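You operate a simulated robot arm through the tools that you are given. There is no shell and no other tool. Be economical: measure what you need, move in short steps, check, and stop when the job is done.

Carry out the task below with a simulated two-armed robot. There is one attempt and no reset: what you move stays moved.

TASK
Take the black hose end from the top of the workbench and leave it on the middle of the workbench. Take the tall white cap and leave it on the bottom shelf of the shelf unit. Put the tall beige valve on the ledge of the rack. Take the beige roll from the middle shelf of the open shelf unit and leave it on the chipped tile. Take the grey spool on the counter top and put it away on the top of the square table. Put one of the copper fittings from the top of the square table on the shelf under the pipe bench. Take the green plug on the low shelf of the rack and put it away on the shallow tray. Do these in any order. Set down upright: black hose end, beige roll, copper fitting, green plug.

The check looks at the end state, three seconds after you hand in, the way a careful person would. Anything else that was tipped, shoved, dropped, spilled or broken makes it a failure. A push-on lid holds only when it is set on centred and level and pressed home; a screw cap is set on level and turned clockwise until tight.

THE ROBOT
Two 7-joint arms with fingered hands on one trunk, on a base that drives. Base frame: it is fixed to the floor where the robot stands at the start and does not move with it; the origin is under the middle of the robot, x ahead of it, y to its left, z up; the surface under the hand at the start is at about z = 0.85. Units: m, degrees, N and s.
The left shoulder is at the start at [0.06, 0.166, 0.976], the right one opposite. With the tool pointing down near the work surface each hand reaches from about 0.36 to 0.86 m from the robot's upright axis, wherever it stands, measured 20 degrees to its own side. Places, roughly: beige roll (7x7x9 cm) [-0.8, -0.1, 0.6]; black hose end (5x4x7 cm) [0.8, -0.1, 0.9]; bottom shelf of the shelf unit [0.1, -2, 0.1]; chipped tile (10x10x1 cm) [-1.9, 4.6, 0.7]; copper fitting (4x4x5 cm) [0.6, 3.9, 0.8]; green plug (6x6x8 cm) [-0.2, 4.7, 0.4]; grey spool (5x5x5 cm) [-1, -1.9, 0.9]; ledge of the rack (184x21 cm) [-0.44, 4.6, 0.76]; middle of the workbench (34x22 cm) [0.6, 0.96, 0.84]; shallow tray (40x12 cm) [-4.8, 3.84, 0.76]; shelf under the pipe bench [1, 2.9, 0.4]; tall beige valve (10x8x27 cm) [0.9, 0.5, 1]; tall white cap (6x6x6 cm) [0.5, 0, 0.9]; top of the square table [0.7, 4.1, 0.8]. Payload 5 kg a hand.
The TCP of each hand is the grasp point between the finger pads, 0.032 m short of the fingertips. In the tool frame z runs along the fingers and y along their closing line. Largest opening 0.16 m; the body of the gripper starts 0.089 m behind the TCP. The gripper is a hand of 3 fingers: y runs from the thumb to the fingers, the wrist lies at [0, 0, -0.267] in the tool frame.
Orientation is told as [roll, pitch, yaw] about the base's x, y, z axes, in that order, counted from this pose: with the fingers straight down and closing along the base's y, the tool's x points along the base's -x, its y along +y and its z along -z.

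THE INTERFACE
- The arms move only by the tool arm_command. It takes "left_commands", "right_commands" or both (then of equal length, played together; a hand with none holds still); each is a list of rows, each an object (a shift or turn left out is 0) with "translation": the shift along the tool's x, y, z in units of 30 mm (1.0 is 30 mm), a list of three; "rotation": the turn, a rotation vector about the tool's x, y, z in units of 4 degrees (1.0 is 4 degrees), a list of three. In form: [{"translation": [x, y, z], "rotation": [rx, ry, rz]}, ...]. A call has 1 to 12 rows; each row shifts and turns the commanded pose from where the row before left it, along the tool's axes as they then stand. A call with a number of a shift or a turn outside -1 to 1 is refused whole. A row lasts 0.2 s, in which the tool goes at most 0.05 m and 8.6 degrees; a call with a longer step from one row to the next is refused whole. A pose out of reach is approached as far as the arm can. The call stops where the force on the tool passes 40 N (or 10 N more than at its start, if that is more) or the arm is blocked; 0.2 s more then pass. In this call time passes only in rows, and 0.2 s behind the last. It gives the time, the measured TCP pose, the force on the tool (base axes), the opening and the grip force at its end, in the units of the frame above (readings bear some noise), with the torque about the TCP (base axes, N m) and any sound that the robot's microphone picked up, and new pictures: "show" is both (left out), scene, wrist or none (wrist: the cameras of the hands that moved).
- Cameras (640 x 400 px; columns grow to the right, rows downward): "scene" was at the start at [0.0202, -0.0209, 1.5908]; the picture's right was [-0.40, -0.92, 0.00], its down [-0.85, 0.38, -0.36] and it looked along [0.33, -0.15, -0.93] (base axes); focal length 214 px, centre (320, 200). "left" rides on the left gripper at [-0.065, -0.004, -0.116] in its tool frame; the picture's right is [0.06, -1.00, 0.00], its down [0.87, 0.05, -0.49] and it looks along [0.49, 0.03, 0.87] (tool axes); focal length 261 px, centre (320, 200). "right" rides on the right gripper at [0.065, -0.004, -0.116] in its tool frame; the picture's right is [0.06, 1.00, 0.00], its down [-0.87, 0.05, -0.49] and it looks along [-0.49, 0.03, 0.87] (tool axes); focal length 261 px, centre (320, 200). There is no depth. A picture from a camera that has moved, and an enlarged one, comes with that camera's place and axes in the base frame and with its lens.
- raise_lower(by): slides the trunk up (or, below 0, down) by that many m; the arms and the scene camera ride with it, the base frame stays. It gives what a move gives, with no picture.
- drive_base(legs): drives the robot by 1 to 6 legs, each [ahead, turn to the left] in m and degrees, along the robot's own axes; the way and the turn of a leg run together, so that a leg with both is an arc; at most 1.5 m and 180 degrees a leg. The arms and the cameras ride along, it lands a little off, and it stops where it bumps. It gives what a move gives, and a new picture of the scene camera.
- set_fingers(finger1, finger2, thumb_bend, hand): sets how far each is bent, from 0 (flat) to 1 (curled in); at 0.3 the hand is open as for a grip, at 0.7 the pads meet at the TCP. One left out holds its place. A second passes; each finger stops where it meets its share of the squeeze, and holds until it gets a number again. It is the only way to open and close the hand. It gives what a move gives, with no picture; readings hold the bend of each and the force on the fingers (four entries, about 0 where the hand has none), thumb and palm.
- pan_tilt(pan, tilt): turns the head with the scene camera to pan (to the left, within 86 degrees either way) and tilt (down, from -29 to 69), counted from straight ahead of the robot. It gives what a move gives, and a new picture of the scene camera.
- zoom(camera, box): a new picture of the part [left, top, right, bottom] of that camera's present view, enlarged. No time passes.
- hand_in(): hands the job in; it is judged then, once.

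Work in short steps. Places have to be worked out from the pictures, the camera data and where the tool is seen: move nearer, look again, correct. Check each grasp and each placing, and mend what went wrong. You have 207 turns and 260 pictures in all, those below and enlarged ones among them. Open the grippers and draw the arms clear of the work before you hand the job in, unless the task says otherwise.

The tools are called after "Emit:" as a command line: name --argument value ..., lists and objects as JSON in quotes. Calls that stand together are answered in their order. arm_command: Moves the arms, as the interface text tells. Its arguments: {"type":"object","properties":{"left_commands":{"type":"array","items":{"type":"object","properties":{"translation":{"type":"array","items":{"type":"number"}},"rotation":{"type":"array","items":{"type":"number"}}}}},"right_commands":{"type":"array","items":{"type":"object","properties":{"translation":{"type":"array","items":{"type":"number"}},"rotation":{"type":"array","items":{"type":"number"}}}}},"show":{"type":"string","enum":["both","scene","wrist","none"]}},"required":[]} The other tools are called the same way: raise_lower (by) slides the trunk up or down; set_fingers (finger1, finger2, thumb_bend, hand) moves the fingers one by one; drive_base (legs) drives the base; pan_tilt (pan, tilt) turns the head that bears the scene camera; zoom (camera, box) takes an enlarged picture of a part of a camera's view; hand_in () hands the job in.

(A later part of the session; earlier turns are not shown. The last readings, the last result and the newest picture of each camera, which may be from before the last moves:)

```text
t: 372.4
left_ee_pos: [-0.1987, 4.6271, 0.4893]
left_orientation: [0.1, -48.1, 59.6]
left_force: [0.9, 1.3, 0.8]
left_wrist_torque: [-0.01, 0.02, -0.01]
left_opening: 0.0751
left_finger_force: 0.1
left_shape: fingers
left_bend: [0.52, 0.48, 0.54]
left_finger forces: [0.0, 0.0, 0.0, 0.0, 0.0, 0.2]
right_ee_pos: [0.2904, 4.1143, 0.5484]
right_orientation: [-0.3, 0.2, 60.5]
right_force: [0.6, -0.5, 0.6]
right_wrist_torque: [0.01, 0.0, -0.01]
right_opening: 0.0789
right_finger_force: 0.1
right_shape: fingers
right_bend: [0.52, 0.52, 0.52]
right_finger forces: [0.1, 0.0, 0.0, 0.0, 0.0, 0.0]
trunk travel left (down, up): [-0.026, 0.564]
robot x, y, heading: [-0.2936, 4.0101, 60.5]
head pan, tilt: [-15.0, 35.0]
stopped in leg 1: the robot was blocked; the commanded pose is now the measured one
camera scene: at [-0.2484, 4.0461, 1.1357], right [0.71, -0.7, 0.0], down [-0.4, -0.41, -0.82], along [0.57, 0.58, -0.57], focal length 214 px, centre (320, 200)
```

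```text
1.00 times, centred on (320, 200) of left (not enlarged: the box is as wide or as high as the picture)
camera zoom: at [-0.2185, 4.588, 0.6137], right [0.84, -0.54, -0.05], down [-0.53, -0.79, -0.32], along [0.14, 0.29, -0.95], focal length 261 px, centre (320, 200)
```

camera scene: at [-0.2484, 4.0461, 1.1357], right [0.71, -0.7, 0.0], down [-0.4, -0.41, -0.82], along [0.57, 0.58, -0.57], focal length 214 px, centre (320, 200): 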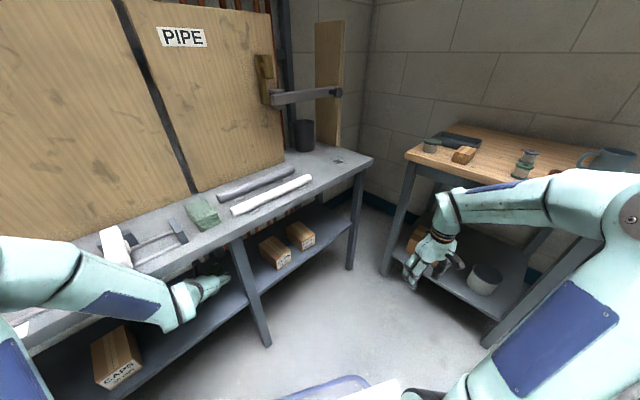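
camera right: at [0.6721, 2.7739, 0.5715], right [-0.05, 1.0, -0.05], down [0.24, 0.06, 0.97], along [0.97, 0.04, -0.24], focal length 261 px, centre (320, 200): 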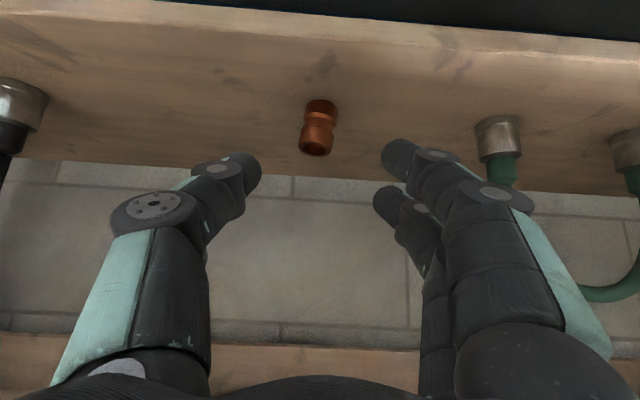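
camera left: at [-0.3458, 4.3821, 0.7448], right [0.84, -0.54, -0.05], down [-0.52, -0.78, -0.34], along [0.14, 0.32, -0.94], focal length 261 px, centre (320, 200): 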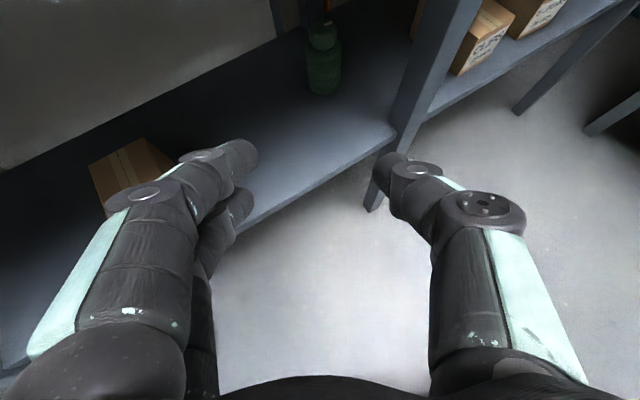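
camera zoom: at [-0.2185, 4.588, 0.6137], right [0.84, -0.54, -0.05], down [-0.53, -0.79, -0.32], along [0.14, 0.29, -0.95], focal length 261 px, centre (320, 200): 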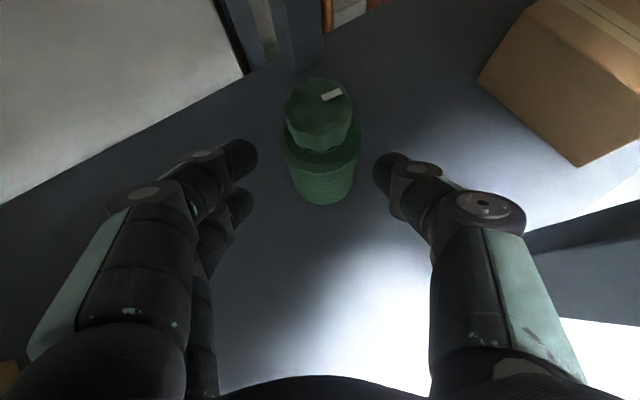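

The forearm touched the ledge's front edge lightly. Lower first 4 cm, then forward the last 4 cm to the plug.

Emit:
arm_command --left_commands '[{"translation": [0.5, 0, 0.45]}, {"translation": [0.5, 0, 0.45]}, {"translation": [-0.45, 0, 0.5]}, {"translation": [-0.45, 0, 0.5]}]' --show "wrist"

```text
t: 373.6
left_ee_pos: [-0.1822, 4.6284, 0.4426]
left_orientation: [-0.2, -46.7, 58.4]
left_force: [-4.0, -10.2, 31.0]
left_wrist_torque: [0.98, 1.53, 0.68]
left_opening: 0.0767
left_finger_force: 16.9
left_shape: fingers
left_bend: [0.51, 0.51, 0.54]
left_finger forces: [2.4, 30.2, 0.0, 0.1, 0.1, 0.1]
right_ee_pos: [0.2912, 4.1171, 0.5552]
right_orientation: [-0.7, -1.8, 60.5]
right_force: [0.5, 0.7, 1.6]
right_wrist_torque: [-0.1, 0.09, -0.03]
right_opening: 0.0791
right_finger_force: 0.1
right_shape: fingers
right_bend: [0.52, 0.52, 0.52]
right_finger forces: [0.1, 0.0, 0.1, 0.0, 0.0, 0.0]
trunk travel left (down, up): [-0.026, 0.564]
robot x, y, heading: [-0.2978, 3.9985, 62.3]
head pan, tilt: [-15.0, 35.0]
stopped in row 4 (left hand): the arm was blocked; the commanded pose is now the measured one
camera left: at [-0.2009, 4.5929, 0.5686], right [0.83, -0.56, -0.04], down [-0.55, -0.78, -0.29], along [0.13, 0.27, -0.95], focal length 261 px, centre (320, 200)
```

left: 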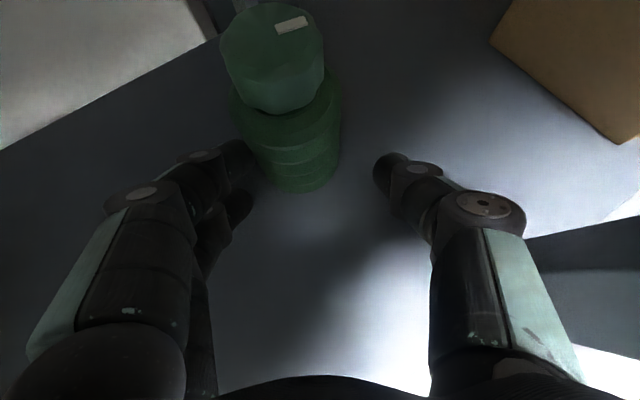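

The fingers touched the shelf (≈0.40), and the forearm is limiting forward motion. I raise 1 cm, flatten the hand (wrist lower and back), and centre on the plug.

Emit:
arm_command --left_commands '[{"translation": [-0.35, 0, -0.35]}, {"translation": [0, 0.2, -0.3], "rotation": [0, -1, 0]}, {"translation": [0, 0.2, 0], "rotation": [0, -1, 0]}, {"rotation": [0, -1, 0]}, {"rotation": [0, -1, 0]}]' --show "wrist"

```text
t: 373.8
left_ee_pos: [-0.2138, 4.6581, 0.4241]
left_orientation: [-1.2, -47.9, 62.9]
left_force: [-18.2, 10.3, 223.9]
left_wrist_torque: [-3.48, -14.76, 1.06]
left_opening: 0.1096
left_finger_force: 111.0
left_shape: fingers
left_bend: [0.52, 0.89, 0.51]
left_finger forces: [0.1, 34.8, 0.0, 0.0, 187.2, 0.0]
right_ee_pos: [0.3102, 4.1578, 0.5441]
right_orientation: [-2.8, -2.5, 60.5]
right_force: [-0.7, -4.1, 2.8]
right_wrist_torque: [0.35, 0.04, -0.03]
right_opening: 0.079
right_finger_force: 0.0
right_shape: fingers
right_bend: [0.52, 0.52, 0.52]
right_finger forces: [0.0, 0.0, 0.0, 0.0, 0.0, 0.1]
trunk travel left (down, up): [-0.026, 0.564]
robot x, y, heading: [-0.3165, 3.9634, 67.2]
head pan, tilt: [-15.0, 35.0]
stopped in row 1 (left hand): the force on the tool passed its limit at 53 N (the readings are from after the stop); the commanded pose is now the measured one
camera left: at [-0.2327, 4.6188, 0.55], right [0.86, -0.51, -0.03], down [-0.49, -0.81, -0.32], along [0.14, 0.29, -0.95], focal length 261 px, centre (320, 200)
```

left: 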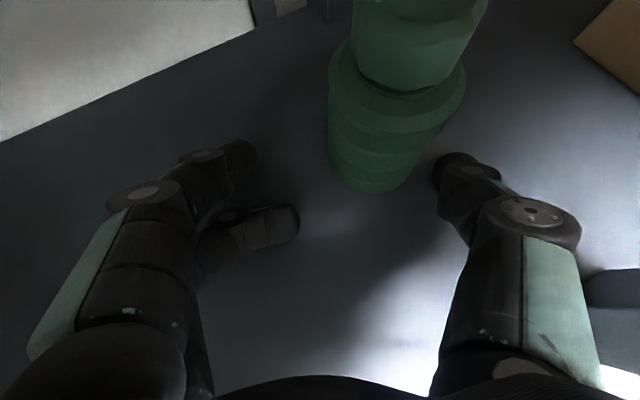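

Strong contact developed. Relieve it by raising the trunk 2.5 cm and check.

Emit:
raise_lower --by 0.025

Emit:
pan_tilt --pan 25 --tilt 35

Emit:
zoom --camera "left" --box '[0, 0, 640, 400]'

```text
t: 374.2
left_ee_pos: [-0.2574, 4.6882, 0.4077]
left_orientation: [-1.4, -48.6, 66.5]
left_force: [26.9, 0.7, 206.7]
left_wrist_torque: [-3.53, -4.18, -3.0]
left_opening: 0.1126
left_finger_force: 104.3
left_shape: fingers
left_bend: [0.8, 1.0, 0.44]
left_finger forces: [40.4, 110.3, 0.0, 0.1, 58.7, 0.0]
right_ee_pos: [0.3041, 4.2036, 0.5141]
right_orientation: [-4.1, -0.9, 61.9]
right_force: [-2.0, -1.5, 1.4]
right_wrist_torque: [0.13, -0.11, -0.02]
right_opening: 0.0793
right_finger_force: 0.1
right_shape: fingers
right_bend: [0.52, 0.52, 0.52]
right_finger forces: [0.1, 0.1, 0.1, 0.0, 0.0, 0.0]
trunk travel left (down, up): [-0.03, 0.56]
robot x, y, heading: [-0.3294, 3.9246, 76.9]
head pan, tilt: [-15.0, 35.0]
stopped: the arm was blocked; the commanded pose is now the measured one
```

```text
t: 375.2
left_ee_pos: [-0.2358, 4.6915, 0.4049]
left_orientation: [-2.5, -47.6, 66.8]
left_force: [-74.3, -24.9, 236.9]
left_wrist_torque: [-9.26, -18.66, -7.34]
left_opening: 0.1147
left_finger_force: 118.3
left_shape: fingers
left_bend: [0.84, 1.0, 0.42]
left_finger forces: [25.8, 29.4, 0.0, 0.0, 181.8, 0.0]
right_ee_pos: [0.3192, 4.175, 0.5085]
right_orientation: [-3.9, -0.1, 59.5]
right_force: [-0.7, 2.7, -2.5]
right_wrist_torque: [-0.31, -0.06, 0.0]
right_opening: 0.0792
right_finger_force: 0.0
right_shape: fingers
right_bend: [0.52, 0.52, 0.52]
right_finger forces: [0.0, 0.0, 0.0, 0.0, 0.1, 0.0]
trunk travel left (down, up): [-0.03, 0.56]
robot x, y, heading: [-0.333, 3.9401, 74.0]
head pan, tilt: [25.0, 35.0]
camera scene: at [-0.3932, 3.8791, 1.1611], right [0.99, 0.15, 0.05], down [0.11, -0.48, -0.87], along [-0.11, 0.87, -0.49], focal length 214 px, centre (320, 200)
```

scene: 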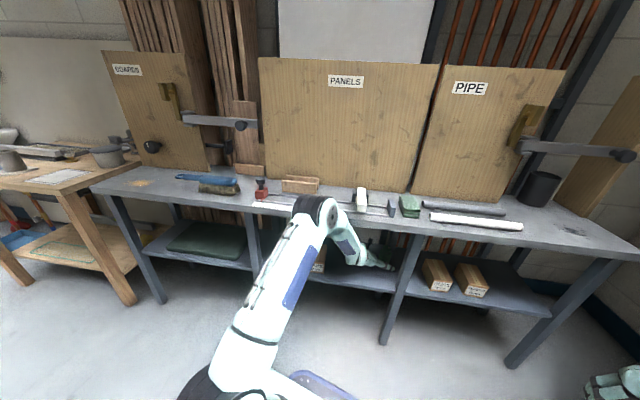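

```text
1.00 times, centred on (320, 200) of left (not enlarged: the box is as wide or as high as the picture)
camera zoom: at [-0.2535, 4.6525, 0.53], right [0.89, -0.46, -0.02], down [-0.44, -0.84, -0.31], along [0.13, 0.28, -0.95], focal length 261 px, centre (320, 200)
```

zoom: 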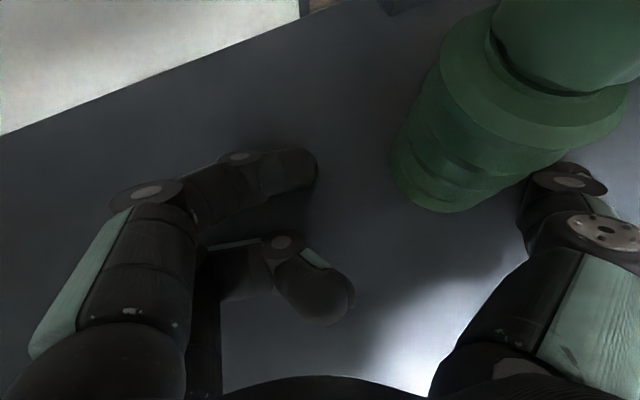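

The forearm is wedged between ledge edge and shelf. Pull straight back out with the base.

Emit:
drive_base --legs '[[-0.1, 0]]'

Emit:
zoom --camera "left" --box '[0, 0, 640, 400]'

```text
t: 376.0
left_ee_pos: [-0.1966, 4.7623, 0.4025]
left_orientation: [-2.7, -50.7, 65.0]
left_force: [31.9, -78.9, 235.8]
left_wrist_torque: [-4.86, 4.61, -0.15]
left_opening: 0.119
left_finger_force: 117.5
left_shape: fingers
left_bend: [0.85, 1.0, 0.35]
left_finger forces: [11.6, 173.3, 0.0, 0.0, 51.3, 0.0]
right_ee_pos: [0.3557, 4.1894, 0.4383]
right_orientation: [-7.7, 4.6, 53.8]
right_force: [-0.8, 4.6, 0.5]
right_wrist_torque: [-0.41, -0.1, -0.05]
right_opening: 0.0789
right_finger_force: 0.0
right_shape: fingers
right_bend: [0.52, 0.52, 0.52]
right_finger forces: [0.1, 0.1, 0.0, 0.1, 0.0, 0.0]
trunk travel left (down, up): [-0.03, 0.56]
robot x, y, heading: [-0.354, 3.909, 76.5]
head pan, tilt: [25.0, 35.0]
stopped in leg 1: the robot was blocked; the commanded pose is now the measured one
camera scene: at [-0.4079, 3.8503, 1.1592], right [0.98, 0.19, 0.04], down [0.13, -0.47, -0.87], along [-0.15, 0.86, -0.49], focal length 214 px, centre (320, 200)
```

scene: 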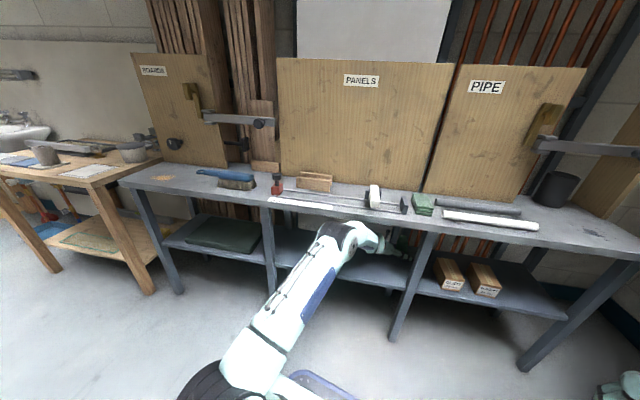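

```text
1.00 times, centred on (320, 200) of left (not enlarged: the box is as wide or as high as the picture)
camera zoom: at [-0.2188, 4.7183, 0.525], right [0.87, -0.49, -0.02], down [-0.46, -0.81, -0.36], along [0.16, 0.33, -0.93], focal length 261 px, centre (320, 200)
```

zoom: 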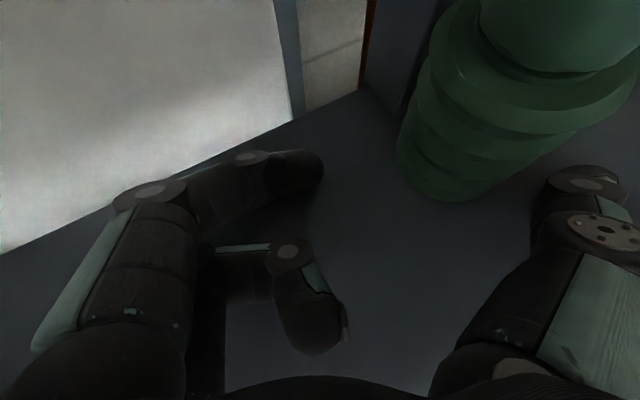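

The arm is pressing hard on the shelf; I command the hand back along its own finger direction in small steps.

Emit:
arm_command --left_commands '[{"translation": [-0.2, 0, -0.4]}, {"translation": [-0.2, 0, -0.6]}, {"translation": [-0.2, 0, -0.6]}]' --show "none"

```text
t: 376.3
left_ee_pos: [-0.2302, 4.7921, 0.4008]
left_orientation: [0.4, -51.0, 63.6]
left_force: [-8.7, -75.5, 225.2]
left_wrist_torque: [-4.2, 2.79, -12.81]
left_opening: 0.1262
left_finger_force: 179.1
left_shape: fingers
left_bend: [0.86, 1.0, 0.24]
left_finger forces: [20.0, 181.6, 0.1, 0.0, 156.0, 0.1]
right_ee_pos: [0.3449, 4.2238, 0.4092]
right_orientation: [-8.9, 8.0, 54.4]
right_force: [2.6, -1.5, 3.2]
right_wrist_torque: [0.22, 0.25, -0.03]
right_opening: 0.0789
right_finger_force: 0.0
right_shape: fingers
right_bend: [0.52, 0.52, 0.52]
right_finger forces: [0.0, 0.0, 0.0, 0.0, 0.1, 0.0]
trunk travel left (down, up): [-0.03, 0.56]
robot x, y, heading: [-0.3559, 3.9036, 76.3]
head pan, tilt: [25.0, 35.0]
stopped in row 1 (left hand): the arm was blocked; the commanded pose is now the measured one
```

Try relieving the wedge by lowering the trunk the remaining 3 cm.

Emit:
raise_lower --by -0.028

Emit:
set_fingers --hand "left" --finger1 0.9 --finger2 0.9 --thumb_bend 0.3

Emit:
pan_tilt --pan 10 --tilt 45

```text
t: 376.6
left_ee_pos: [-0.2329, 4.7988, 0.4002]
left_orientation: [2.2, -51.1, 62.2]
left_force: [-24.9, -91.2, 222.5]
left_wrist_torque: [-11.9, -16.08, -14.07]
left_opening: 0.1302
left_finger_force: 178.4
left_shape: fingers
left_bend: [0.87, 0.95, 0.0]
left_finger forces: [7.0, 79.8, 0.0, 0.0, 270.5, 0.1]
right_ee_pos: [0.3381, 4.1817, 0.369]
right_orientation: [-9.7, 14.3, 51.1]
right_force: [0.8, 1.1, 2.7]
right_wrist_torque: [0.03, 0.09, 0.0]
right_opening: 0.0792
right_finger_force: 0.1
right_shape: fingers
right_bend: [0.52, 0.52, 0.52]
right_finger forces: [0.0, 0.0, 0.1, 0.0, 0.0, 0.1]
trunk travel left (down, up): [-0.029, 0.561]
robot x, y, heading: [-0.3589, 3.8807, 73.5]
head pan, tilt: [25.0, 35.0]
stopped: the arm was blocked; the commanded pose is now the measured one
```

```text
t: 376.9
left_ee_pos: [-0.2342, 4.7956, 0.4015]
left_orientation: [3.4, -52.3, 62.0]
left_force: [-38.0, -62.9, 203.5]
left_wrist_torque: [-13.29, -20.83, -9.8]
left_opening: 0.1031
left_finger_force: 140.5
left_shape: fingers
left_bend: [0.9, 0.95, 0.0]
left_finger forces: [0.0, 33.0, 0.1, 0.1, 247.8, 0.0]
right_ee_pos: [0.3333, 4.0819, 0.3217]
right_orientation: [-10.8, 22.1, 47.4]
right_force: [3.7, -1.7, 4.1]
right_wrist_torque: [0.39, 0.33, -0.21]
right_opening: 0.0791
right_finger_force: 0.0
right_shape: fingers
right_bend: [0.52, 0.52, 0.52]
right_finger forces: [0.0, 0.0, 0.0, 0.1, 0.1, 0.0]
trunk travel left (down, up): [-0.029, 0.561]
robot x, y, heading: [-0.3745, 3.8385, 66.1]
head pan, tilt: [25.0, 35.0]
stopped (left hand): the arm was blocked; the commanded pose is now the measured one
```

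```text
t: 377.7
left_ee_pos: [-0.236, 4.7996, 0.3967]
left_orientation: [2.6, -50.5, 62.6]
left_force: [-11.9, -175.3, 229.9]
left_wrist_torque: [-12.49, -21.22, -19.3]
left_opening: 0.1046
left_finger_force: 208.9
left_shape: fingers
left_bend: [0.9, 0.94, 0.0]
left_finger forces: [0.0, 53.0, 0.1, 0.0, 364.2, 0.0]
right_ee_pos: [0.319, 4.1582, 0.3241]
right_orientation: [-10.4, 21.5, 51.0]
right_force: [0.4, 1.7, -1.0]
right_wrist_torque: [-0.09, -0.03, 0.06]
right_opening: 0.0794
right_finger_force: 0.0
right_shape: fingers
right_bend: [0.52, 0.52, 0.52]
right_finger forces: [0.0, 0.0, 0.1, 0.1, 0.0, 0.1]
trunk travel left (down, up): [-0.029, 0.561]
robot x, y, heading: [-0.3621, 3.8629, 71.0]
head pan, tilt: [10.0, 45.0]
camera scene: at [-0.4012, 3.7852, 1.1462], right [0.99, -0.16, 0.02], down [-0.08, -0.61, -0.79], along [0.14, 0.78, -0.61], focal length 214 px, centre (320, 200)
```

scene: 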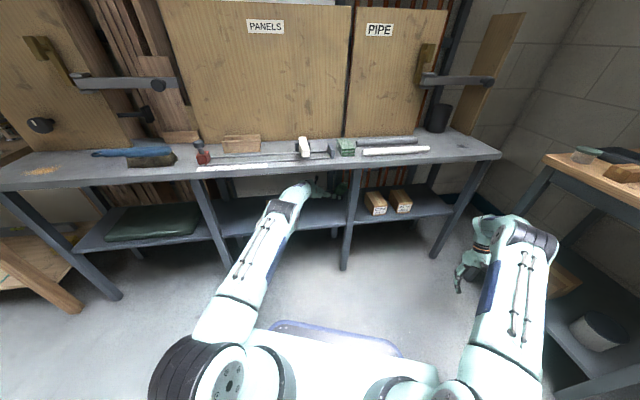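

The arm is now stretched straight under the ledge; pull straight back with the base.

Emit:
drive_base --legs '[[-0.3, 0]]'

```text
t: 378.4
left_ee_pos: [-0.2504, 4.7934, 0.3992]
left_orientation: [1.9, -52.8, 66.7]
left_force: [10.4, -117.2, 194.0]
left_wrist_torque: [-8.99, -11.48, -17.88]
left_opening: 0.104
left_finger_force: 162.9
left_shape: fingers
left_bend: [0.9, 0.91, 0.0]
left_finger forces: [0.0, 97.5, 0.0, 0.0, 228.7, 0.0]
right_ee_pos: [0.2987, 3.9825, 0.2193]
right_orientation: [-13.7, 38.8, 50.9]
right_force: [6.1, -1.1, 2.4]
right_wrist_torque: [0.25, 0.45, -0.42]
right_opening: 0.0794
right_finger_force: 0.2
right_shape: fingers
right_bend: [0.52, 0.52, 0.52]
right_finger forces: [0.0, 0.0, 0.0, 0.1, 0.1, 0.1]
trunk travel left (down, up): [-0.029, 0.561]
robot x, y, heading: [-0.3752, 3.792, 61.5]
head pan, tilt: [10.0, 45.0]
stopped in leg 1: the robot was blocked; the commanded pose is now the measured one
camera scene: at [-0.413, 3.7303, 1.1435], right [0.95, -0.32, 0.01], down [-0.19, -0.59, -0.78], along [0.26, 0.74, -0.62], focal length 214 px, centre (320, 200)
```

scene: 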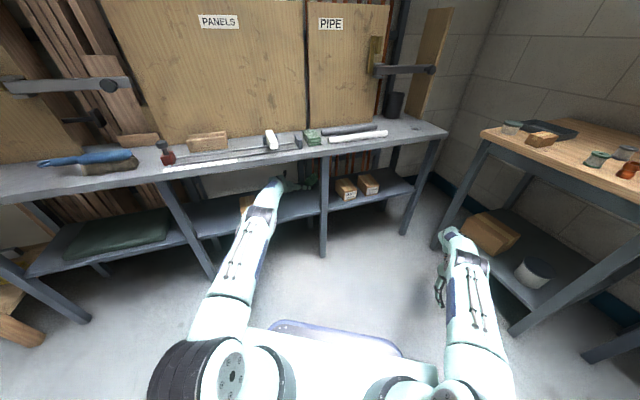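

The robot retreats while the arm stretches; continue backing so it pulls the hand out.

Emit:
drive_base --legs '[[-0.3, 0]]'

```text
t: 379.2
left_ee_pos: [-0.2519, 4.7892, 0.4003]
left_orientation: [2.4, -55.1, 68.0]
left_force: [1.5, -152.9, 186.9]
left_wrist_torque: [-7.49, -4.32, -22.55]
left_opening: 0.1041
left_finger_force: 197.6
left_shape: fingers
left_bend: [0.9, 0.91, 0.0]
left_finger forces: [0.0, 149.8, 0.0, 0.0, 245.3, 0.0]
right_ee_pos: [0.2306, 3.92, 0.1736]
right_orientation: [-10.8, 41.2, 48.9]
right_force: [4.0, 3.5, 8.1]
right_wrist_torque: [0.28, 0.11, -0.21]
right_opening: 0.0793
right_finger_force: 0.0
right_shape: fingers
right_bend: [0.52, 0.52, 0.52]
right_finger forces: [0.0, 0.0, 0.0, 0.1, 0.0, 0.0]
trunk travel left (down, up): [-0.029, 0.561]
robot x, y, heading: [-0.3921, 3.7586, 53.9]
head pan, tilt: [10.0, 45.0]
stopped in leg 1: the robot was blocked; the commanded pose is now the measured one
camera scene: at [-0.4435, 3.6979, 1.1445], right [0.9, -0.44, 0.01], down [-0.26, -0.56, -0.79], along [0.35, 0.7, -0.62], focal length 214 px, centre (320, 200)
```

scene: 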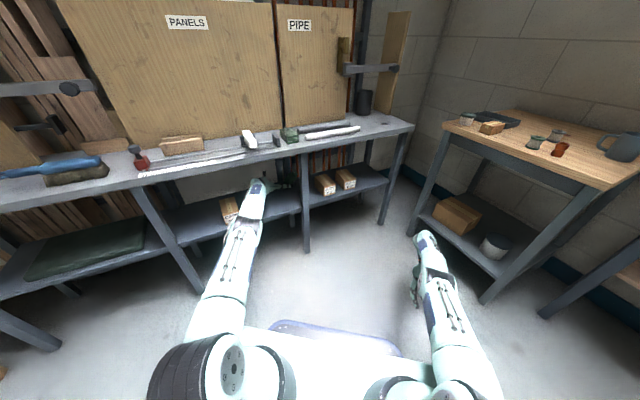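

First rescue the drooping right hand: raise it, which also lets things settle.

Emit:
arm_command --right_commands '[{"translation": [0, 0, -1]}, {"translation": [0, 0, -1]}, {"translation": [0, 0, -1]}, {"translation": [0, 0, -1]}, {"translation": [0, 0, -1]}, {"translation": [0, 0, -1]}]' --show "none"

```text
t: 379.5
left_ee_pos: [-0.2527, 4.7877, 0.4016]
left_orientation: [3.4, -57.0, 68.1]
left_force: [-6.4, -115.1, 175.7]
left_wrist_torque: [-8.29, -8.21, -19.71]
left_opening: 0.1035
left_finger_force: 169.3
left_shape: fingers
left_bend: [0.9, 0.92, 0.0]
left_finger forces: [0.0, 114.4, 0.0, 0.1, 224.3, 0.1]
right_ee_pos: [0.1789, 3.8055, 0.1055]
right_orientation: [-17.3, 53.6, 45.6]
right_force: [4.1, 3.1, 1.4]
right_wrist_torque: [0.02, 0.1, -0.26]
right_opening: 0.0792
right_finger_force: 0.0
right_shape: fingers
right_bend: [0.52, 0.52, 0.52]
right_finger forces: [0.0, 0.0, 0.0, 0.1, 0.1, 0.1]
right hand out of reach, approached as far as the arm can: row 1
trunk travel left (down, up): [-0.029, 0.561]
robot x, y, heading: [-0.3941, 3.7478, 52.1]
head pan, tilt: [10.0, 45.0]
stopped in row 1 (left hand): the force on the tool passed its limit at 281 N (the readings are from after the stop); the commanded pose is now the measured one
```

The left arm is almost fully stretched now; keep pulling back with a slight left turn to align with it.

Emit:
drive_base --legs '[[-0.4, 25]]'

Emit:
drive_base --legs '[[-0.4, 0]]'

```text
t: 380.1
left_ee_pos: [-0.2527, 4.7857, 0.404]
left_orientation: [4.5, -60.0, 68.2]
left_force: [-18.7, -93.0, 177.6]
left_wrist_torque: [-8.03, -3.27, -20.26]
left_opening: 0.103
left_finger_force: 178.3
left_shape: fingers
left_bend: [0.9, 0.93, 0.0]
left_finger forces: [0.1, 169.4, 0.0, 0.1, 187.0, 0.0]
right_ee_pos: [0.1023, 3.6972, 0.0941]
right_orientation: [-16.5, 66.1, 26.1]
right_force: [-0.2, 1.8, 0.5]
right_wrist_torque: [0.04, -0.09, 0.11]
right_opening: 0.0791
right_finger_force: 0.0
right_shape: fingers
right_bend: [0.52, 0.52, 0.52]
right_finger forces: [0.0, 0.0, 0.1, 0.1, 0.0, 0.1]
trunk travel left (down, up): [-0.029, 0.561]
robot x, y, heading: [-0.4043, 3.7323, 49.4]
head pan, tilt: [10.0, 45.0]
stopped in leg 1: the force on the tool passed its limit at 242 N (the readings are from after the stop); the commanded pose is now the measured one
camera scene: at [-0.4599, 3.6738, 1.1448], right [0.86, -0.51, 0.01], down [-0.31, -0.54, -0.79], along [0.41, 0.67, -0.62], focal length 214 px, centre (320, 200)
```

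scene: 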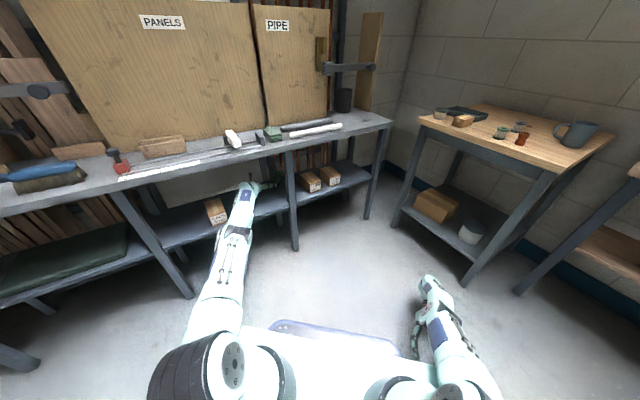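

```text
t: 380.9
left_ee_pos: [-0.2049, 4.7919, 0.4092]
left_orientation: [7.7, -67.0, 62.5]
left_force: [-51.2, -80.4, 197.2]
left_wrist_torque: [-10.7, -9.59, -7.31]
left_opening: 0.1012
left_finger_force: 98.9
left_shape: fingers
left_bend: [0.9, 0.99, 0.0]
left_finger forces: [0.0, 103.4, 0.0, 0.0, 94.3, 0.0]
right_ee_pos: [0.1016, 3.6967, 0.085]
right_orientation: [-29.9, 68.6, 13.5]
right_force: [0.0, 2.7, -1.6]
right_wrist_torque: [-0.17, 0.15, 0.16]
right_opening: 0.079
right_finger_force: 0.0
right_shape: fingers
right_bend: [0.52, 0.52, 0.52]
right_finger forces: [0.0, 0.0, 0.1, 0.0, 0.0, 0.0]
trunk travel left (down, up): [-0.029, 0.561]
robot x, y, heading: [-0.4049, 3.7263, 50.5]
head pan, tilt: [10.0, 45.0]
stopped in leg 1: the force on the tool passed its limit at 220 N (the readings are from after the stop); the commanded pose is now the measured one
camera scene: at [-0.4378, 3.6959, 1.1395], right [0.87, -0.49, 0.01], down [-0.31, -0.56, -0.77], along [0.38, 0.66, -0.64], focal length 214 px, centre (320, 200)
```

scene: 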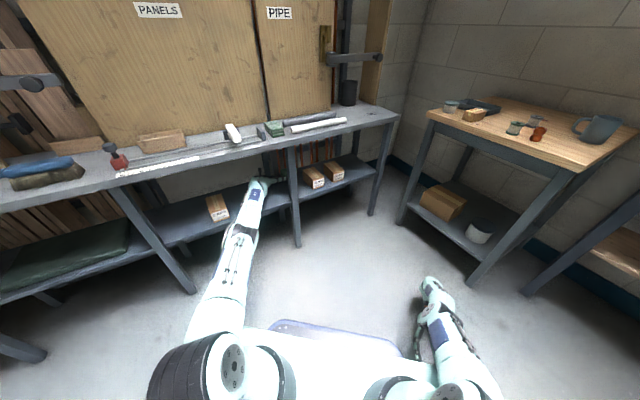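

Forces are falling as the hand flattens. Try raising the trunk, then the left hand up/back.

Emit:
raise_lower --by 0.1

Emit:
arm_command --left_commands '[{"translation": [-0.7, 0, -0.7]}, {"translation": [-0.7, 0, -0.7]}]' --show "none"

```text
t: 381.2
left_ee_pos: [-0.195, 4.7777, 0.4161]
left_orientation: [10.8, -67.8, 59.4]
left_force: [-11.4, 29.6, 173.6]
left_wrist_torque: [-8.05, -19.69, 3.57]
left_opening: 0.0912
left_finger_force: 86.8
left_shape: fingers
left_bend: [0.9, 0.99, 0.19]
left_finger forces: [0.1, 11.0, 0.0, 0.0, 162.3, 0.1]
right_ee_pos: [0.0952, 3.6913, 0.1004]
right_orientation: [-32.8, 68.2, 10.0]
right_force: [1.8, 0.8, 1.3]
right_wrist_torque: [0.12, -0.04, -0.06]
right_opening: 0.0792
right_finger_force: 0.0
right_shape: fingers
right_bend: [0.52, 0.52, 0.52]
right_finger forces: [0.0, 0.0, 0.1, 0.1, 0.0, 0.0]
trunk travel left (down, up): [-0.033, 0.557]
robot x, y, heading: [-0.4023, 3.7272, 50.6]
head pan, tilt: [10.0, 45.0]
stopped: the arm was blocked; the commanded pose is now the measured one
```

```text
t: 381.5
left_ee_pos: [-0.1898, 4.7761, 0.4163]
left_orientation: [12.5, -69.7, 57.6]
left_force: [-19.7, 17.9, 178.8]
left_wrist_torque: [-6.66, -13.39, 1.22]
left_opening: 0.0906
left_finger_force: 89.4
left_shape: fingers
left_bend: [0.9, 0.99, 0.2]
left_finger forces: [0.1, 62.2, 0.1, 0.0, 117.0, 0.1]
left hand out of reach, approached as far as the arm can: row 1
right_ee_pos: [0.0931, 3.6878, 0.102]
right_orientation: [-38.4, 68.3, 4.1]
right_force: [0.9, -1.4, 1.5]
right_wrist_torque: [0.12, -0.02, -0.13]
right_opening: 0.079
right_finger_force: 0.0
right_shape: fingers
right_bend: [0.52, 0.52, 0.52]
right_finger forces: [0.1, 0.1, 0.0, 0.0, 0.0, 0.0]
trunk travel left (down, up): [-0.033, 0.557]
robot x, y, heading: [-0.3998, 3.7291, 50.7]
head pan, tilt: [10.0, 45.0]
stopped in row 1 (left hand): the force on the tool passed its limit at 190 N (the readings are from after the stop); the commanded pose is now the measured one
```

Emit:
drive_base --legs '[[-0.4, 0]]'

Emit:
drive_base --legs '[[-0.4, 0]]'

```text
t: 382.2
left_ee_pos: [-0.1864, 4.7695, 0.4172]
left_orientation: [16.3, -73.8, 54.2]
left_force: [-15.4, 16.8, 176.5]
left_wrist_torque: [-5.82, -13.41, 2.05]
left_opening: 0.0883
left_finger_force: 88.6
left_shape: fingers
left_bend: [0.9, 0.98, 0.21]
left_finger forces: [0.1, 60.2, 0.0, 0.1, 117.5, 0.0]
right_ee_pos: [0.0787, 3.6702, 0.1022]
right_orientation: [-52.0, 68.5, -9.5]
right_force: [0.9, 0.7, 0.7]
right_wrist_torque: [0.07, -0.05, -0.07]
right_opening: 0.0789
right_finger_force: 0.0
right_shape: fingers
right_bend: [0.52, 0.52, 0.52]
right_finger forces: [0.0, 0.1, 0.0, 0.0, 0.0, 0.0]
trunk travel left (down, up): [-0.033, 0.557]
robot x, y, heading: [-0.4041, 3.7267, 50.9]
head pan, tilt: [10.0, 45.0]
stopped in leg 1: the robot was blocked; the commanded pose is now the measured one
camera scene: at [-0.4547, 3.6796, 1.1467], right [0.88, -0.48, 0.01], down [-0.29, -0.56, -0.78], along [0.38, 0.68, -0.63], focal length 214 px, centre (320, 200)
```

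scene: 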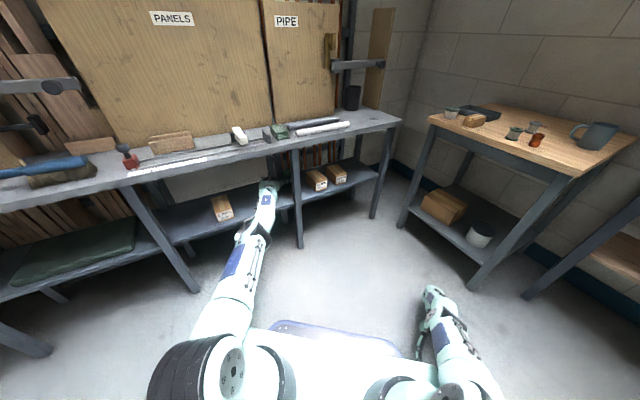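

```text
t: 383.4
left_ee_pos: [-0.1815, 4.7724, 0.4214]
left_orientation: [25.3, -77.7, 43.3]
left_force: [-4.3, -3.7, 25.9]
left_wrist_torque: [-0.7, -0.28, -0.07]
left_opening: 0.0908
left_finger_force: 12.8
left_shape: fingers
left_bend: [0.9, 0.92, 0.2]
left_finger forces: [0.1, 23.2, 0.0, 0.1, 3.0, 0.0]
right_ee_pos: [0.0324, 3.6112, 0.0504]
right_orientation: [-68.4, 71.3, -24.9]
right_force: [1.2, 0.3, -0.5]
right_wrist_torque: [-0.01, -0.02, 0.0]
right_opening: 0.0793
right_finger_force: 0.0
right_shape: fingers
right_bend: [0.52, 0.52, 0.52]
right_finger forces: [0.1, 0.0, 0.0, 0.0, 0.0, 0.0]
trunk travel left (down, up): [-0.033, 0.557]
robot x, y, heading: [-0.4509, 3.67, 50.6]
head pan, tilt: [10.0, 45.0]
stopped in leg 1: the robot was blocked; the commanded pose is now the measured one
camera scene: at [-0.4318, 3.717, 1.1254], right [0.87, -0.49, 0.0], down [-0.34, -0.62, -0.71], along [0.34, 0.62, -0.71], focal length 214 px, centre (320, 200)
```

scene: 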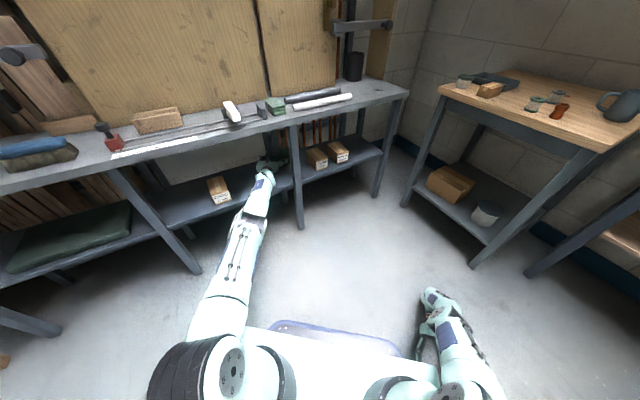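

The robot is level again and the force almost gone. Check the hand's surroundings.

Emit:
zoom --camera "left" --box '[0, 0, 640, 400]'

Emit:
zoom --camera "scene" --box '[190, 80, 370, 240]'

```text
1.00 times, centred on (320, 200) of left (not enlarged: the box is as wide or as high as the picture)
camera zoom: at [-0.2086, 4.6737, 0.5059], right [0.91, -0.38, -0.15], down [-0.36, -0.56, -0.75], along [0.2, 0.74, -0.64], focal length 261 px, centre (320, 200)
```

zoom: 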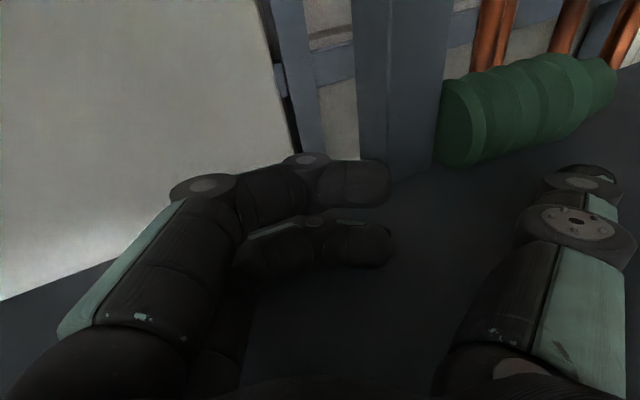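

```text
2.50 times, centred on (280, 160) of scene
camera zoom: at [-0.4318, 3.717, 1.1254], right [0.87, -0.49, 0.0], down [-0.34, -0.62, -0.71], along [0.34, 0.62, -0.71], focal length 536 px, centre (420, 300)
```

zoom: 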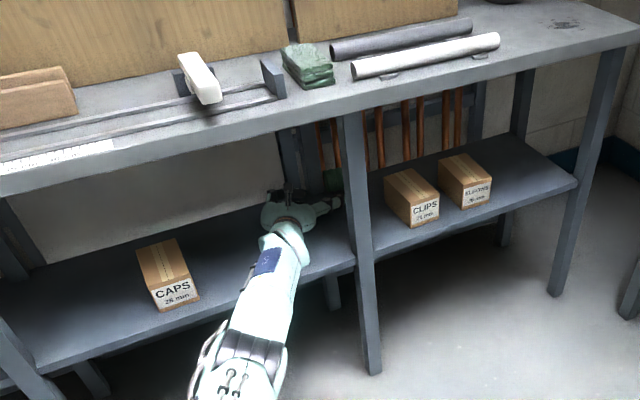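

The plug has tipped over and lies behind the post; boxes are still in place. First retract the left hand slowly along its own direction.

Emit:
arm_command --left_commands '[{"translation": [-0.3, 0, -0.3]}, {"translation": [-0.2, 0, -0.6]}, {"translation": [0, 0, -0.8]}, {"translation": [0, 0, -0.8]}, {"translation": [0, 0, -0.8]}]' --show "wrist"

```text
t: 384.6
left_ee_pos: [-0.2174, 4.687, 0.4472]
left_orientation: [23.7, -77.0, 45.0]
left_force: [-0.3, 0.5, 0.4]
left_wrist_torque: [0.03, 0.01, 0.0]
left_opening: 0.0903
left_finger_force: 0.1
left_shape: fingers
left_bend: [0.9, 0.9, 0.2]
left_finger forces: [0.0, 0.1, 0.0, 0.1, 0.0, 0.0]
right_ee_pos: [0.031, 3.6117, 0.0532]
right_orientation: [-68.8, 71.3, -25.3]
right_force: [-0.2, 0.0, 0.0]
right_wrist_torque: [-0.02, 0.0, -0.01]
right_opening: 0.0793
right_finger_force: 0.2
right_shape: fingers
right_bend: [0.52, 0.52, 0.52]
right_finger forces: [0.0, 0.0, 0.0, 0.0, 0.0, 0.0]
trunk travel left (down, up): [-0.033, 0.557]
robot x, y, heading: [-0.4546, 3.6692, 50.7]
head pan, tilt: [10.0, 45.0]
camera left: at [-0.2441, 4.5879, 0.5347], right [0.91, -0.38, -0.15], down [-0.36, -0.57, -0.74], along [0.19, 0.73, -0.66], focal length 261 px, centre (320, 200)
```

left: 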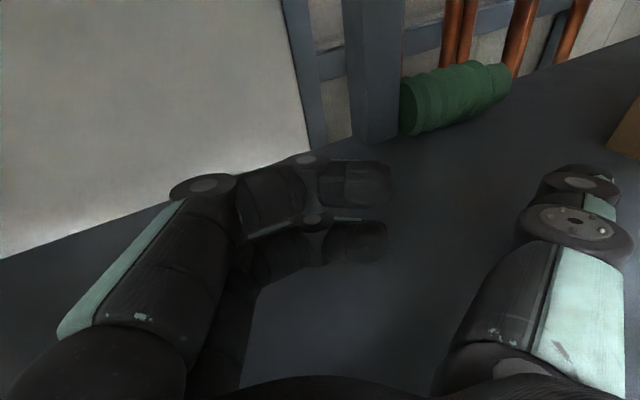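

Hand is free and under control. The plug lies along x from about [-0.097, 4.772] (base) to [-0.004, 4.76] (top). I retract the left hand a bit more and yaw it toward the plug, while lifting the right hand off the floor region.

Emit:
arm_command --left_commands '[{"translation": [0, 0, -0.9]}, {"translation": [0, 0, -0.9]}, {"translation": [0, 0, -0.9], "rotation": [0.93, -0.09, 0.18]}, {"translation": [0, 0, -0.6], "rotation": [0.93, -0.09, 0.18]}, {"rotation": [0.93, -0.09, 0.18]}, {"rotation": [0.93, -0.09, 0.18]}, {"rotation": [0.93, -0.09, 0.18]}, {"rotation": [0.93, -0.09, 0.18]}]' --right_commands '[{"translation": [0.95, -0.3, -0.12]}, {"translation": [0.95, -0.3, -0.12]}, {"translation": [0.95, -0.3, -0.12]}, {"translation": [0.95, -0.3, -0.12]}, {"translation": [0.95, -0.3, -0.12]}, {"translation": [0.95, -0.3, -0.12]}, {"translation": [0.95, -0.3, -0.12]}, {"translation": [0.95, -0.3, -0.12]}]' --show "scene"

```text
t: 386.4
left_ee_pos: [-0.252, 4.5941, 0.4674]
left_orientation: [22.3, -77.1, 23.5]
left_force: [0.1, 0.0, -0.3]
left_wrist_torque: [0.02, 0.02, 0.06]
left_opening: 0.0901
left_finger_force: 0.0
left_shape: fingers
left_bend: [0.9, 0.9, 0.2]
left_finger forces: [0.1, 0.0, 0.0, 0.0, 0.1, 0.1]
right_ee_pos: [0.033, 3.6104, 0.2921]
right_orientation: [-68.6, 71.1, -25.2]
right_force: [-0.5, -1.0, 0.3]
right_wrist_torque: [0.01, 0.03, -0.01]
right_opening: 0.0793
right_finger_force: 0.1
right_shape: fingers
right_bend: [0.52, 0.52, 0.52]
right_finger forces: [0.0, 0.0, 0.0, 0.0, 0.0, 0.0]
trunk travel left (down, up): [-0.033, 0.557]
robot x, y, heading: [-0.4495, 3.669, 50.5]
head pan, tilt: [10.0, 45.0]
camera scene: at [-0.4306, 3.7195, 1.1272], right [0.87, -0.49, 0.0], down [-0.35, -0.62, -0.71], along [0.34, 0.62, -0.71], focal length 214 px, centre (320, 200)
```

scene: 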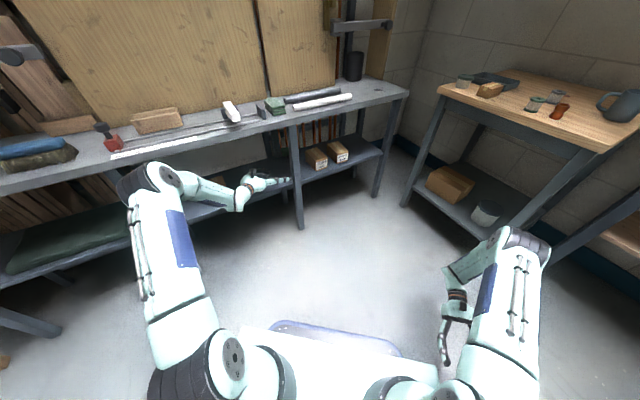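

Now a good arm posture (elbow outside, hand flat). Plan: roll the plug forward by pressing lightly on its top and pulling. Close the fingers, drive in 0.14 m, and look.

Emit:
set_fingers --hand "left" --finger1 0.7 --finger2 0.7 --thumb_bend 0.7

Emit:
drive_base --legs '[[0.14, 0]]'

Emit:
arm_command --left_commands '[{"translation": [-0.9, 0, 0]}, {"translation": [-0.9, -0.5, 0.3]}, {"translation": [-0.3, -0.7, 0.7]}]' --show "wrist"

```text
t: 387.4
left_ee_pos: [-0.2514, 4.5946, 0.4681]
left_orientation: [22.3, -77.3, 23.6]
left_force: [-1.2, 0.2, -0.3]
left_wrist_torque: [0.01, -0.01, 0.0]
left_opening: 0.0122
left_finger_force: 0.0
left_shape: fingers
left_bend: [0.7, 0.7, 0.7]
left_finger forces: [0.1, 0.1, 0.0, 0.1, 0.0, 0.0]
right_ee_pos: [0.0333, 3.611, 0.2925]
right_orientation: [-68.8, 71.2, -25.3]
right_force: [0.4, 0.3, 0.6]
right_wrist_torque: [-0.02, 0.01, 0.03]
right_opening: 0.079
right_finger_force: 0.0
right_shape: fingers
right_bend: [0.52, 0.52, 0.52]
right_finger forces: [0.1, 0.1, 0.1, 0.1, 0.0, 0.0]
trunk travel left (down, up): [-0.033, 0.557]
robot x, y, heading: [-0.4518, 3.6689, 51.1]
head pan, tilt: [10.0, 45.0]
```

```text
t: 388.8
left_ee_pos: [-0.1594, 4.7057, 0.4674]
left_orientation: [22.2, -77.1, 23.5]
left_force: [-0.3, 0.2, 0.4]
left_wrist_torque: [0.01, -0.02, 0.0]
left_opening: 0.0119
left_finger_force: 0.0
left_shape: fingers
left_bend: [0.7, 0.7, 0.7]
left_finger forces: [0.0, 0.0, 0.1, 0.1, 0.0, 0.0]
right_ee_pos: [0.1242, 3.7225, 0.2914]
right_orientation: [-68.8, 71.2, -25.4]
right_force: [0.9, 0.1, -0.6]
right_wrist_torque: [0.01, -0.01, -0.02]
right_opening: 0.0791
right_finger_force: 0.0
right_shape: fingers
right_bend: [0.52, 0.52, 0.52]
right_finger forces: [0.0, 0.1, 0.0, 0.0, 0.0, 0.1]
trunk travel left (down, up): [-0.033, 0.557]
robot x, y, heading: [-0.3598, 3.784, 50.7]
head pan, tilt: [10.0, 45.0]
camera scene: at [-0.3396, 3.8312, 1.1273], right [0.87, -0.49, 0.0], down [-0.35, -0.62, -0.71], along [0.35, 0.62, -0.71], focal length 214 px, centre (320, 200)
```

scene: 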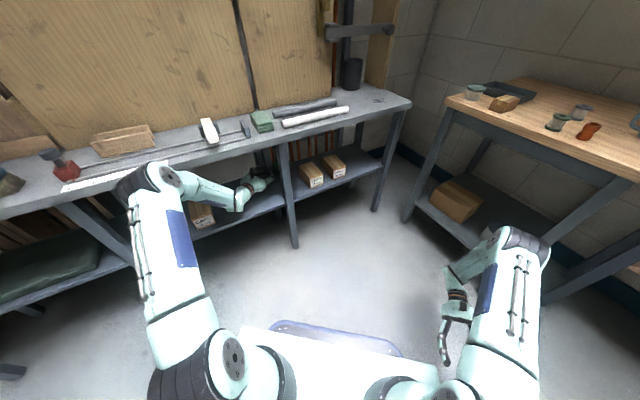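

```text
t: 389.6
left_ee_pos: [-0.1005, 4.7078, 0.5195]
left_orientation: [22.1, -77.2, 23.6]
left_force: [0.0, -0.7, -0.3]
left_wrist_torque: [-0.01, 0.01, -0.02]
left_opening: 0.0122
left_finger_force: 0.1
left_shape: fingers
left_bend: [0.7, 0.7, 0.7]
left_finger forces: [0.0, 0.0, 0.0, 0.1, 0.0, 0.0]
right_ee_pos: [0.1236, 3.7221, 0.2919]
right_orientation: [-68.8, 71.2, -25.4]
right_force: [-0.2, -0.1, -0.3]
right_wrist_torque: [0.03, -0.01, -0.03]
right_opening: 0.0789
right_finger_force: 0.1
right_shape: fingers
right_bend: [0.52, 0.52, 0.52]
right_finger forces: [0.0, 0.0, 0.0, 0.0, 0.0, 0.1]
trunk travel left (down, up): [-0.033, 0.557]
robot x, y, heading: [-0.3622, 3.7833, 51.0]
head pan, tilt: [10.0, 45.0]
camera left: at [-0.1628, 4.6278, 0.6061], right [0.69, -0.7, -0.14], down [-0.55, -0.39, -0.74], along [0.47, 0.59, -0.65], focal length 261 px, centre (320, 200)
```

left: 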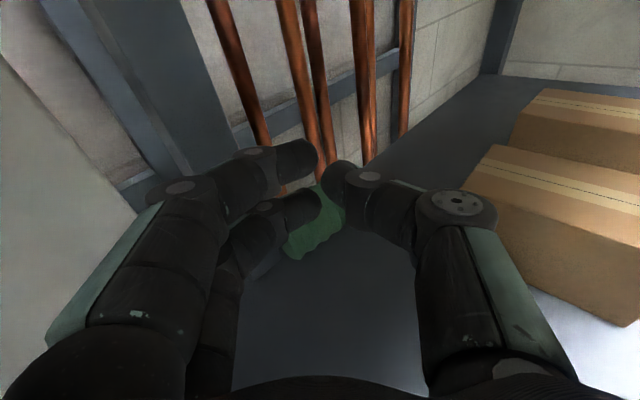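

Plug lies right under/ahead of the fingertips. Move 5 cm forward over it and press down lightly.

Emit:
arm_command --left_commands '[{"translation": [0, 0, 0.9]}, {"translation": [0, 0, 0.9]}, {"translation": [0.5, 0, 0]}, {"translation": [0.25, 0, 0]}, {"translation": [0.15, 0, 0]}]' --show "wrist"

```text
t: 390.8
left_ee_pos: [-0.069, 4.7413, 0.4815]
left_orientation: [22.3, -77.3, 23.5]
left_force: [0.1, 0.0, 0.2]
left_wrist_torque: [-0.01, 0.02, 0.0]
left_opening: 0.012
left_finger_force: 0.1
left_shape: fingers
left_bend: [0.7, 0.7, 0.7]
left_finger forces: [0.0, 0.0, 0.0, 0.0, 0.1, 0.0]
right_ee_pos: [0.124, 3.7218, 0.2921]
right_orientation: [-68.9, 71.2, -25.3]
right_force: [-0.2, 0.2, 0.1]
right_wrist_torque: [-0.02, 0.03, 0.02]
right_opening: 0.079
right_finger_force: 0.0
right_shape: fingers
right_bend: [0.52, 0.52, 0.52]
right_finger forces: [0.0, 0.1, 0.0, 0.1, 0.0, 0.0]
trunk travel left (down, up): [-0.033, 0.557]
robot x, y, heading: [-0.3612, 3.7803, 50.6]
head pan, tilt: [10.0, 45.0]
camera left: at [-0.1324, 4.6621, 0.5683], right [0.69, -0.71, -0.14], down [-0.55, -0.39, -0.74], along [0.47, 0.59, -0.65], focal length 261 px, centre (320, 200)
```

left: 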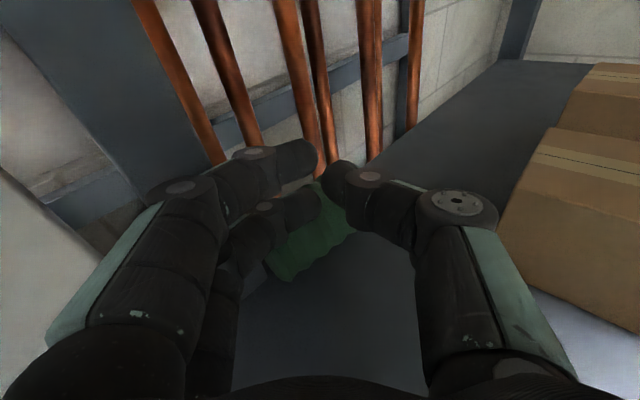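

Emit:
arm_command --left_commands '[{"translation": [0.15, 0, 0]}, {"translation": [0.12, 0, 0]}, {"translation": [0.1, 0, 0]}, {"translation": [0.1, 0, 0]}]' --show "none"

```text
t: 391.8
left_ee_pos: [-0.0706, 4.7419, 0.4779]
left_orientation: [24.8, -77.5, 21.3]
left_force: [-2.3, -2.6, 26.2]
left_wrist_torque: [0.6, -0.3, 0.01]
left_opening: 0.0121
left_finger_force: 12.3
left_shape: fingers
left_bend: [0.7, 0.71, 0.7]
left_finger forces: [0.0, 24.7, 0.1, 0.0, 0.0, 0.0]
right_ee_pos: [0.1236, 3.7222, 0.2932]
right_orientation: [-68.5, 71.2, -24.9]
right_force: [-0.5, 0.0, -0.2]
right_wrist_torque: [0.01, 0.0, 0.04]
right_opening: 0.079
right_finger_force: 0.1
right_shape: fingers
right_bend: [0.52, 0.52, 0.52]
right_finger forces: [0.0, 0.1, 0.0, 0.0, 0.0, 0.0]
trunk travel left (down, up): [-0.033, 0.557]
robot x, y, heading: [-0.3616, 3.7812, 50.8]
head pan, tilt: [10.0, 45.0]
```

Pressing with 26 N on the plug's top; pull toward the front (−y) 8 cm to roll it.

Emit:
arm_command --left_commands '[{"translation": [0.05, -0.47, -0.47]}, {"translation": [0.05, -0.47, -0.47]}, {"translation": [0.05, -0.47, -0.47]}, {"translation": [0.05, -0.47, -0.47]}]' --show "wrist"

```text
t: 392.7
left_ee_pos: [-0.0859, 4.6801, 0.4698]
left_orientation: [23.7, -77.2, 23.4]
left_force: [-7.6, 2.7, 1.8]
left_wrist_torque: [-0.27, -0.06, -0.96]
left_opening: 0.0122
left_finger_force: 3.1
left_shape: fingers
left_bend: [0.7, 0.7, 0.7]
left_finger forces: [0.1, 0.0, 0.0, 0.0, 0.1, 6.4]
right_ee_pos: [0.125, 3.7253, 0.2924]
right_orientation: [-68.8, 71.1, -25.2]
right_force: [-0.7, 0.0, 0.8]
right_wrist_torque: [0.0, -0.03, -0.01]
right_opening: 0.0792
right_finger_force: 0.0
right_shape: fingers
right_bend: [0.52, 0.52, 0.52]
right_finger forces: [0.0, 0.1, 0.1, 0.1, 0.0, 0.1]
trunk travel left (down, up): [-0.033, 0.557]
robot x, y, heading: [-0.3587, 3.7816, 50.9]
head pan, tilt: [10.0, 45.0]
stopped in row 4 (left hand): the force on the tool passed its limit at 46 N (the readings are from after the stop); the commanded pose is now the measured one
camera left: at [-0.1476, 4.6006, 0.5558], right [0.71, -0.69, -0.15], down [-0.54, -0.4, -0.74], along [0.45, 0.61, -0.65], focal length 261 px, centre (320, 200)
```

left: 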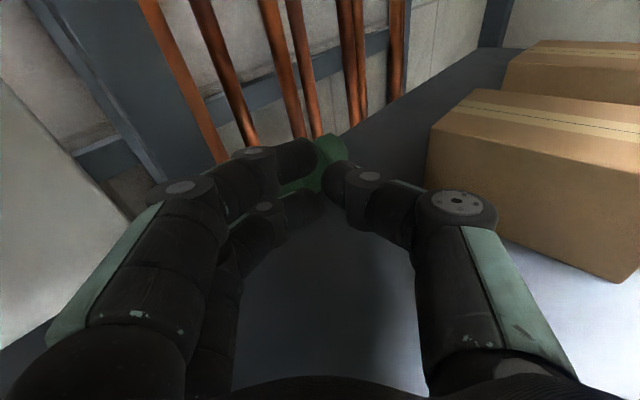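

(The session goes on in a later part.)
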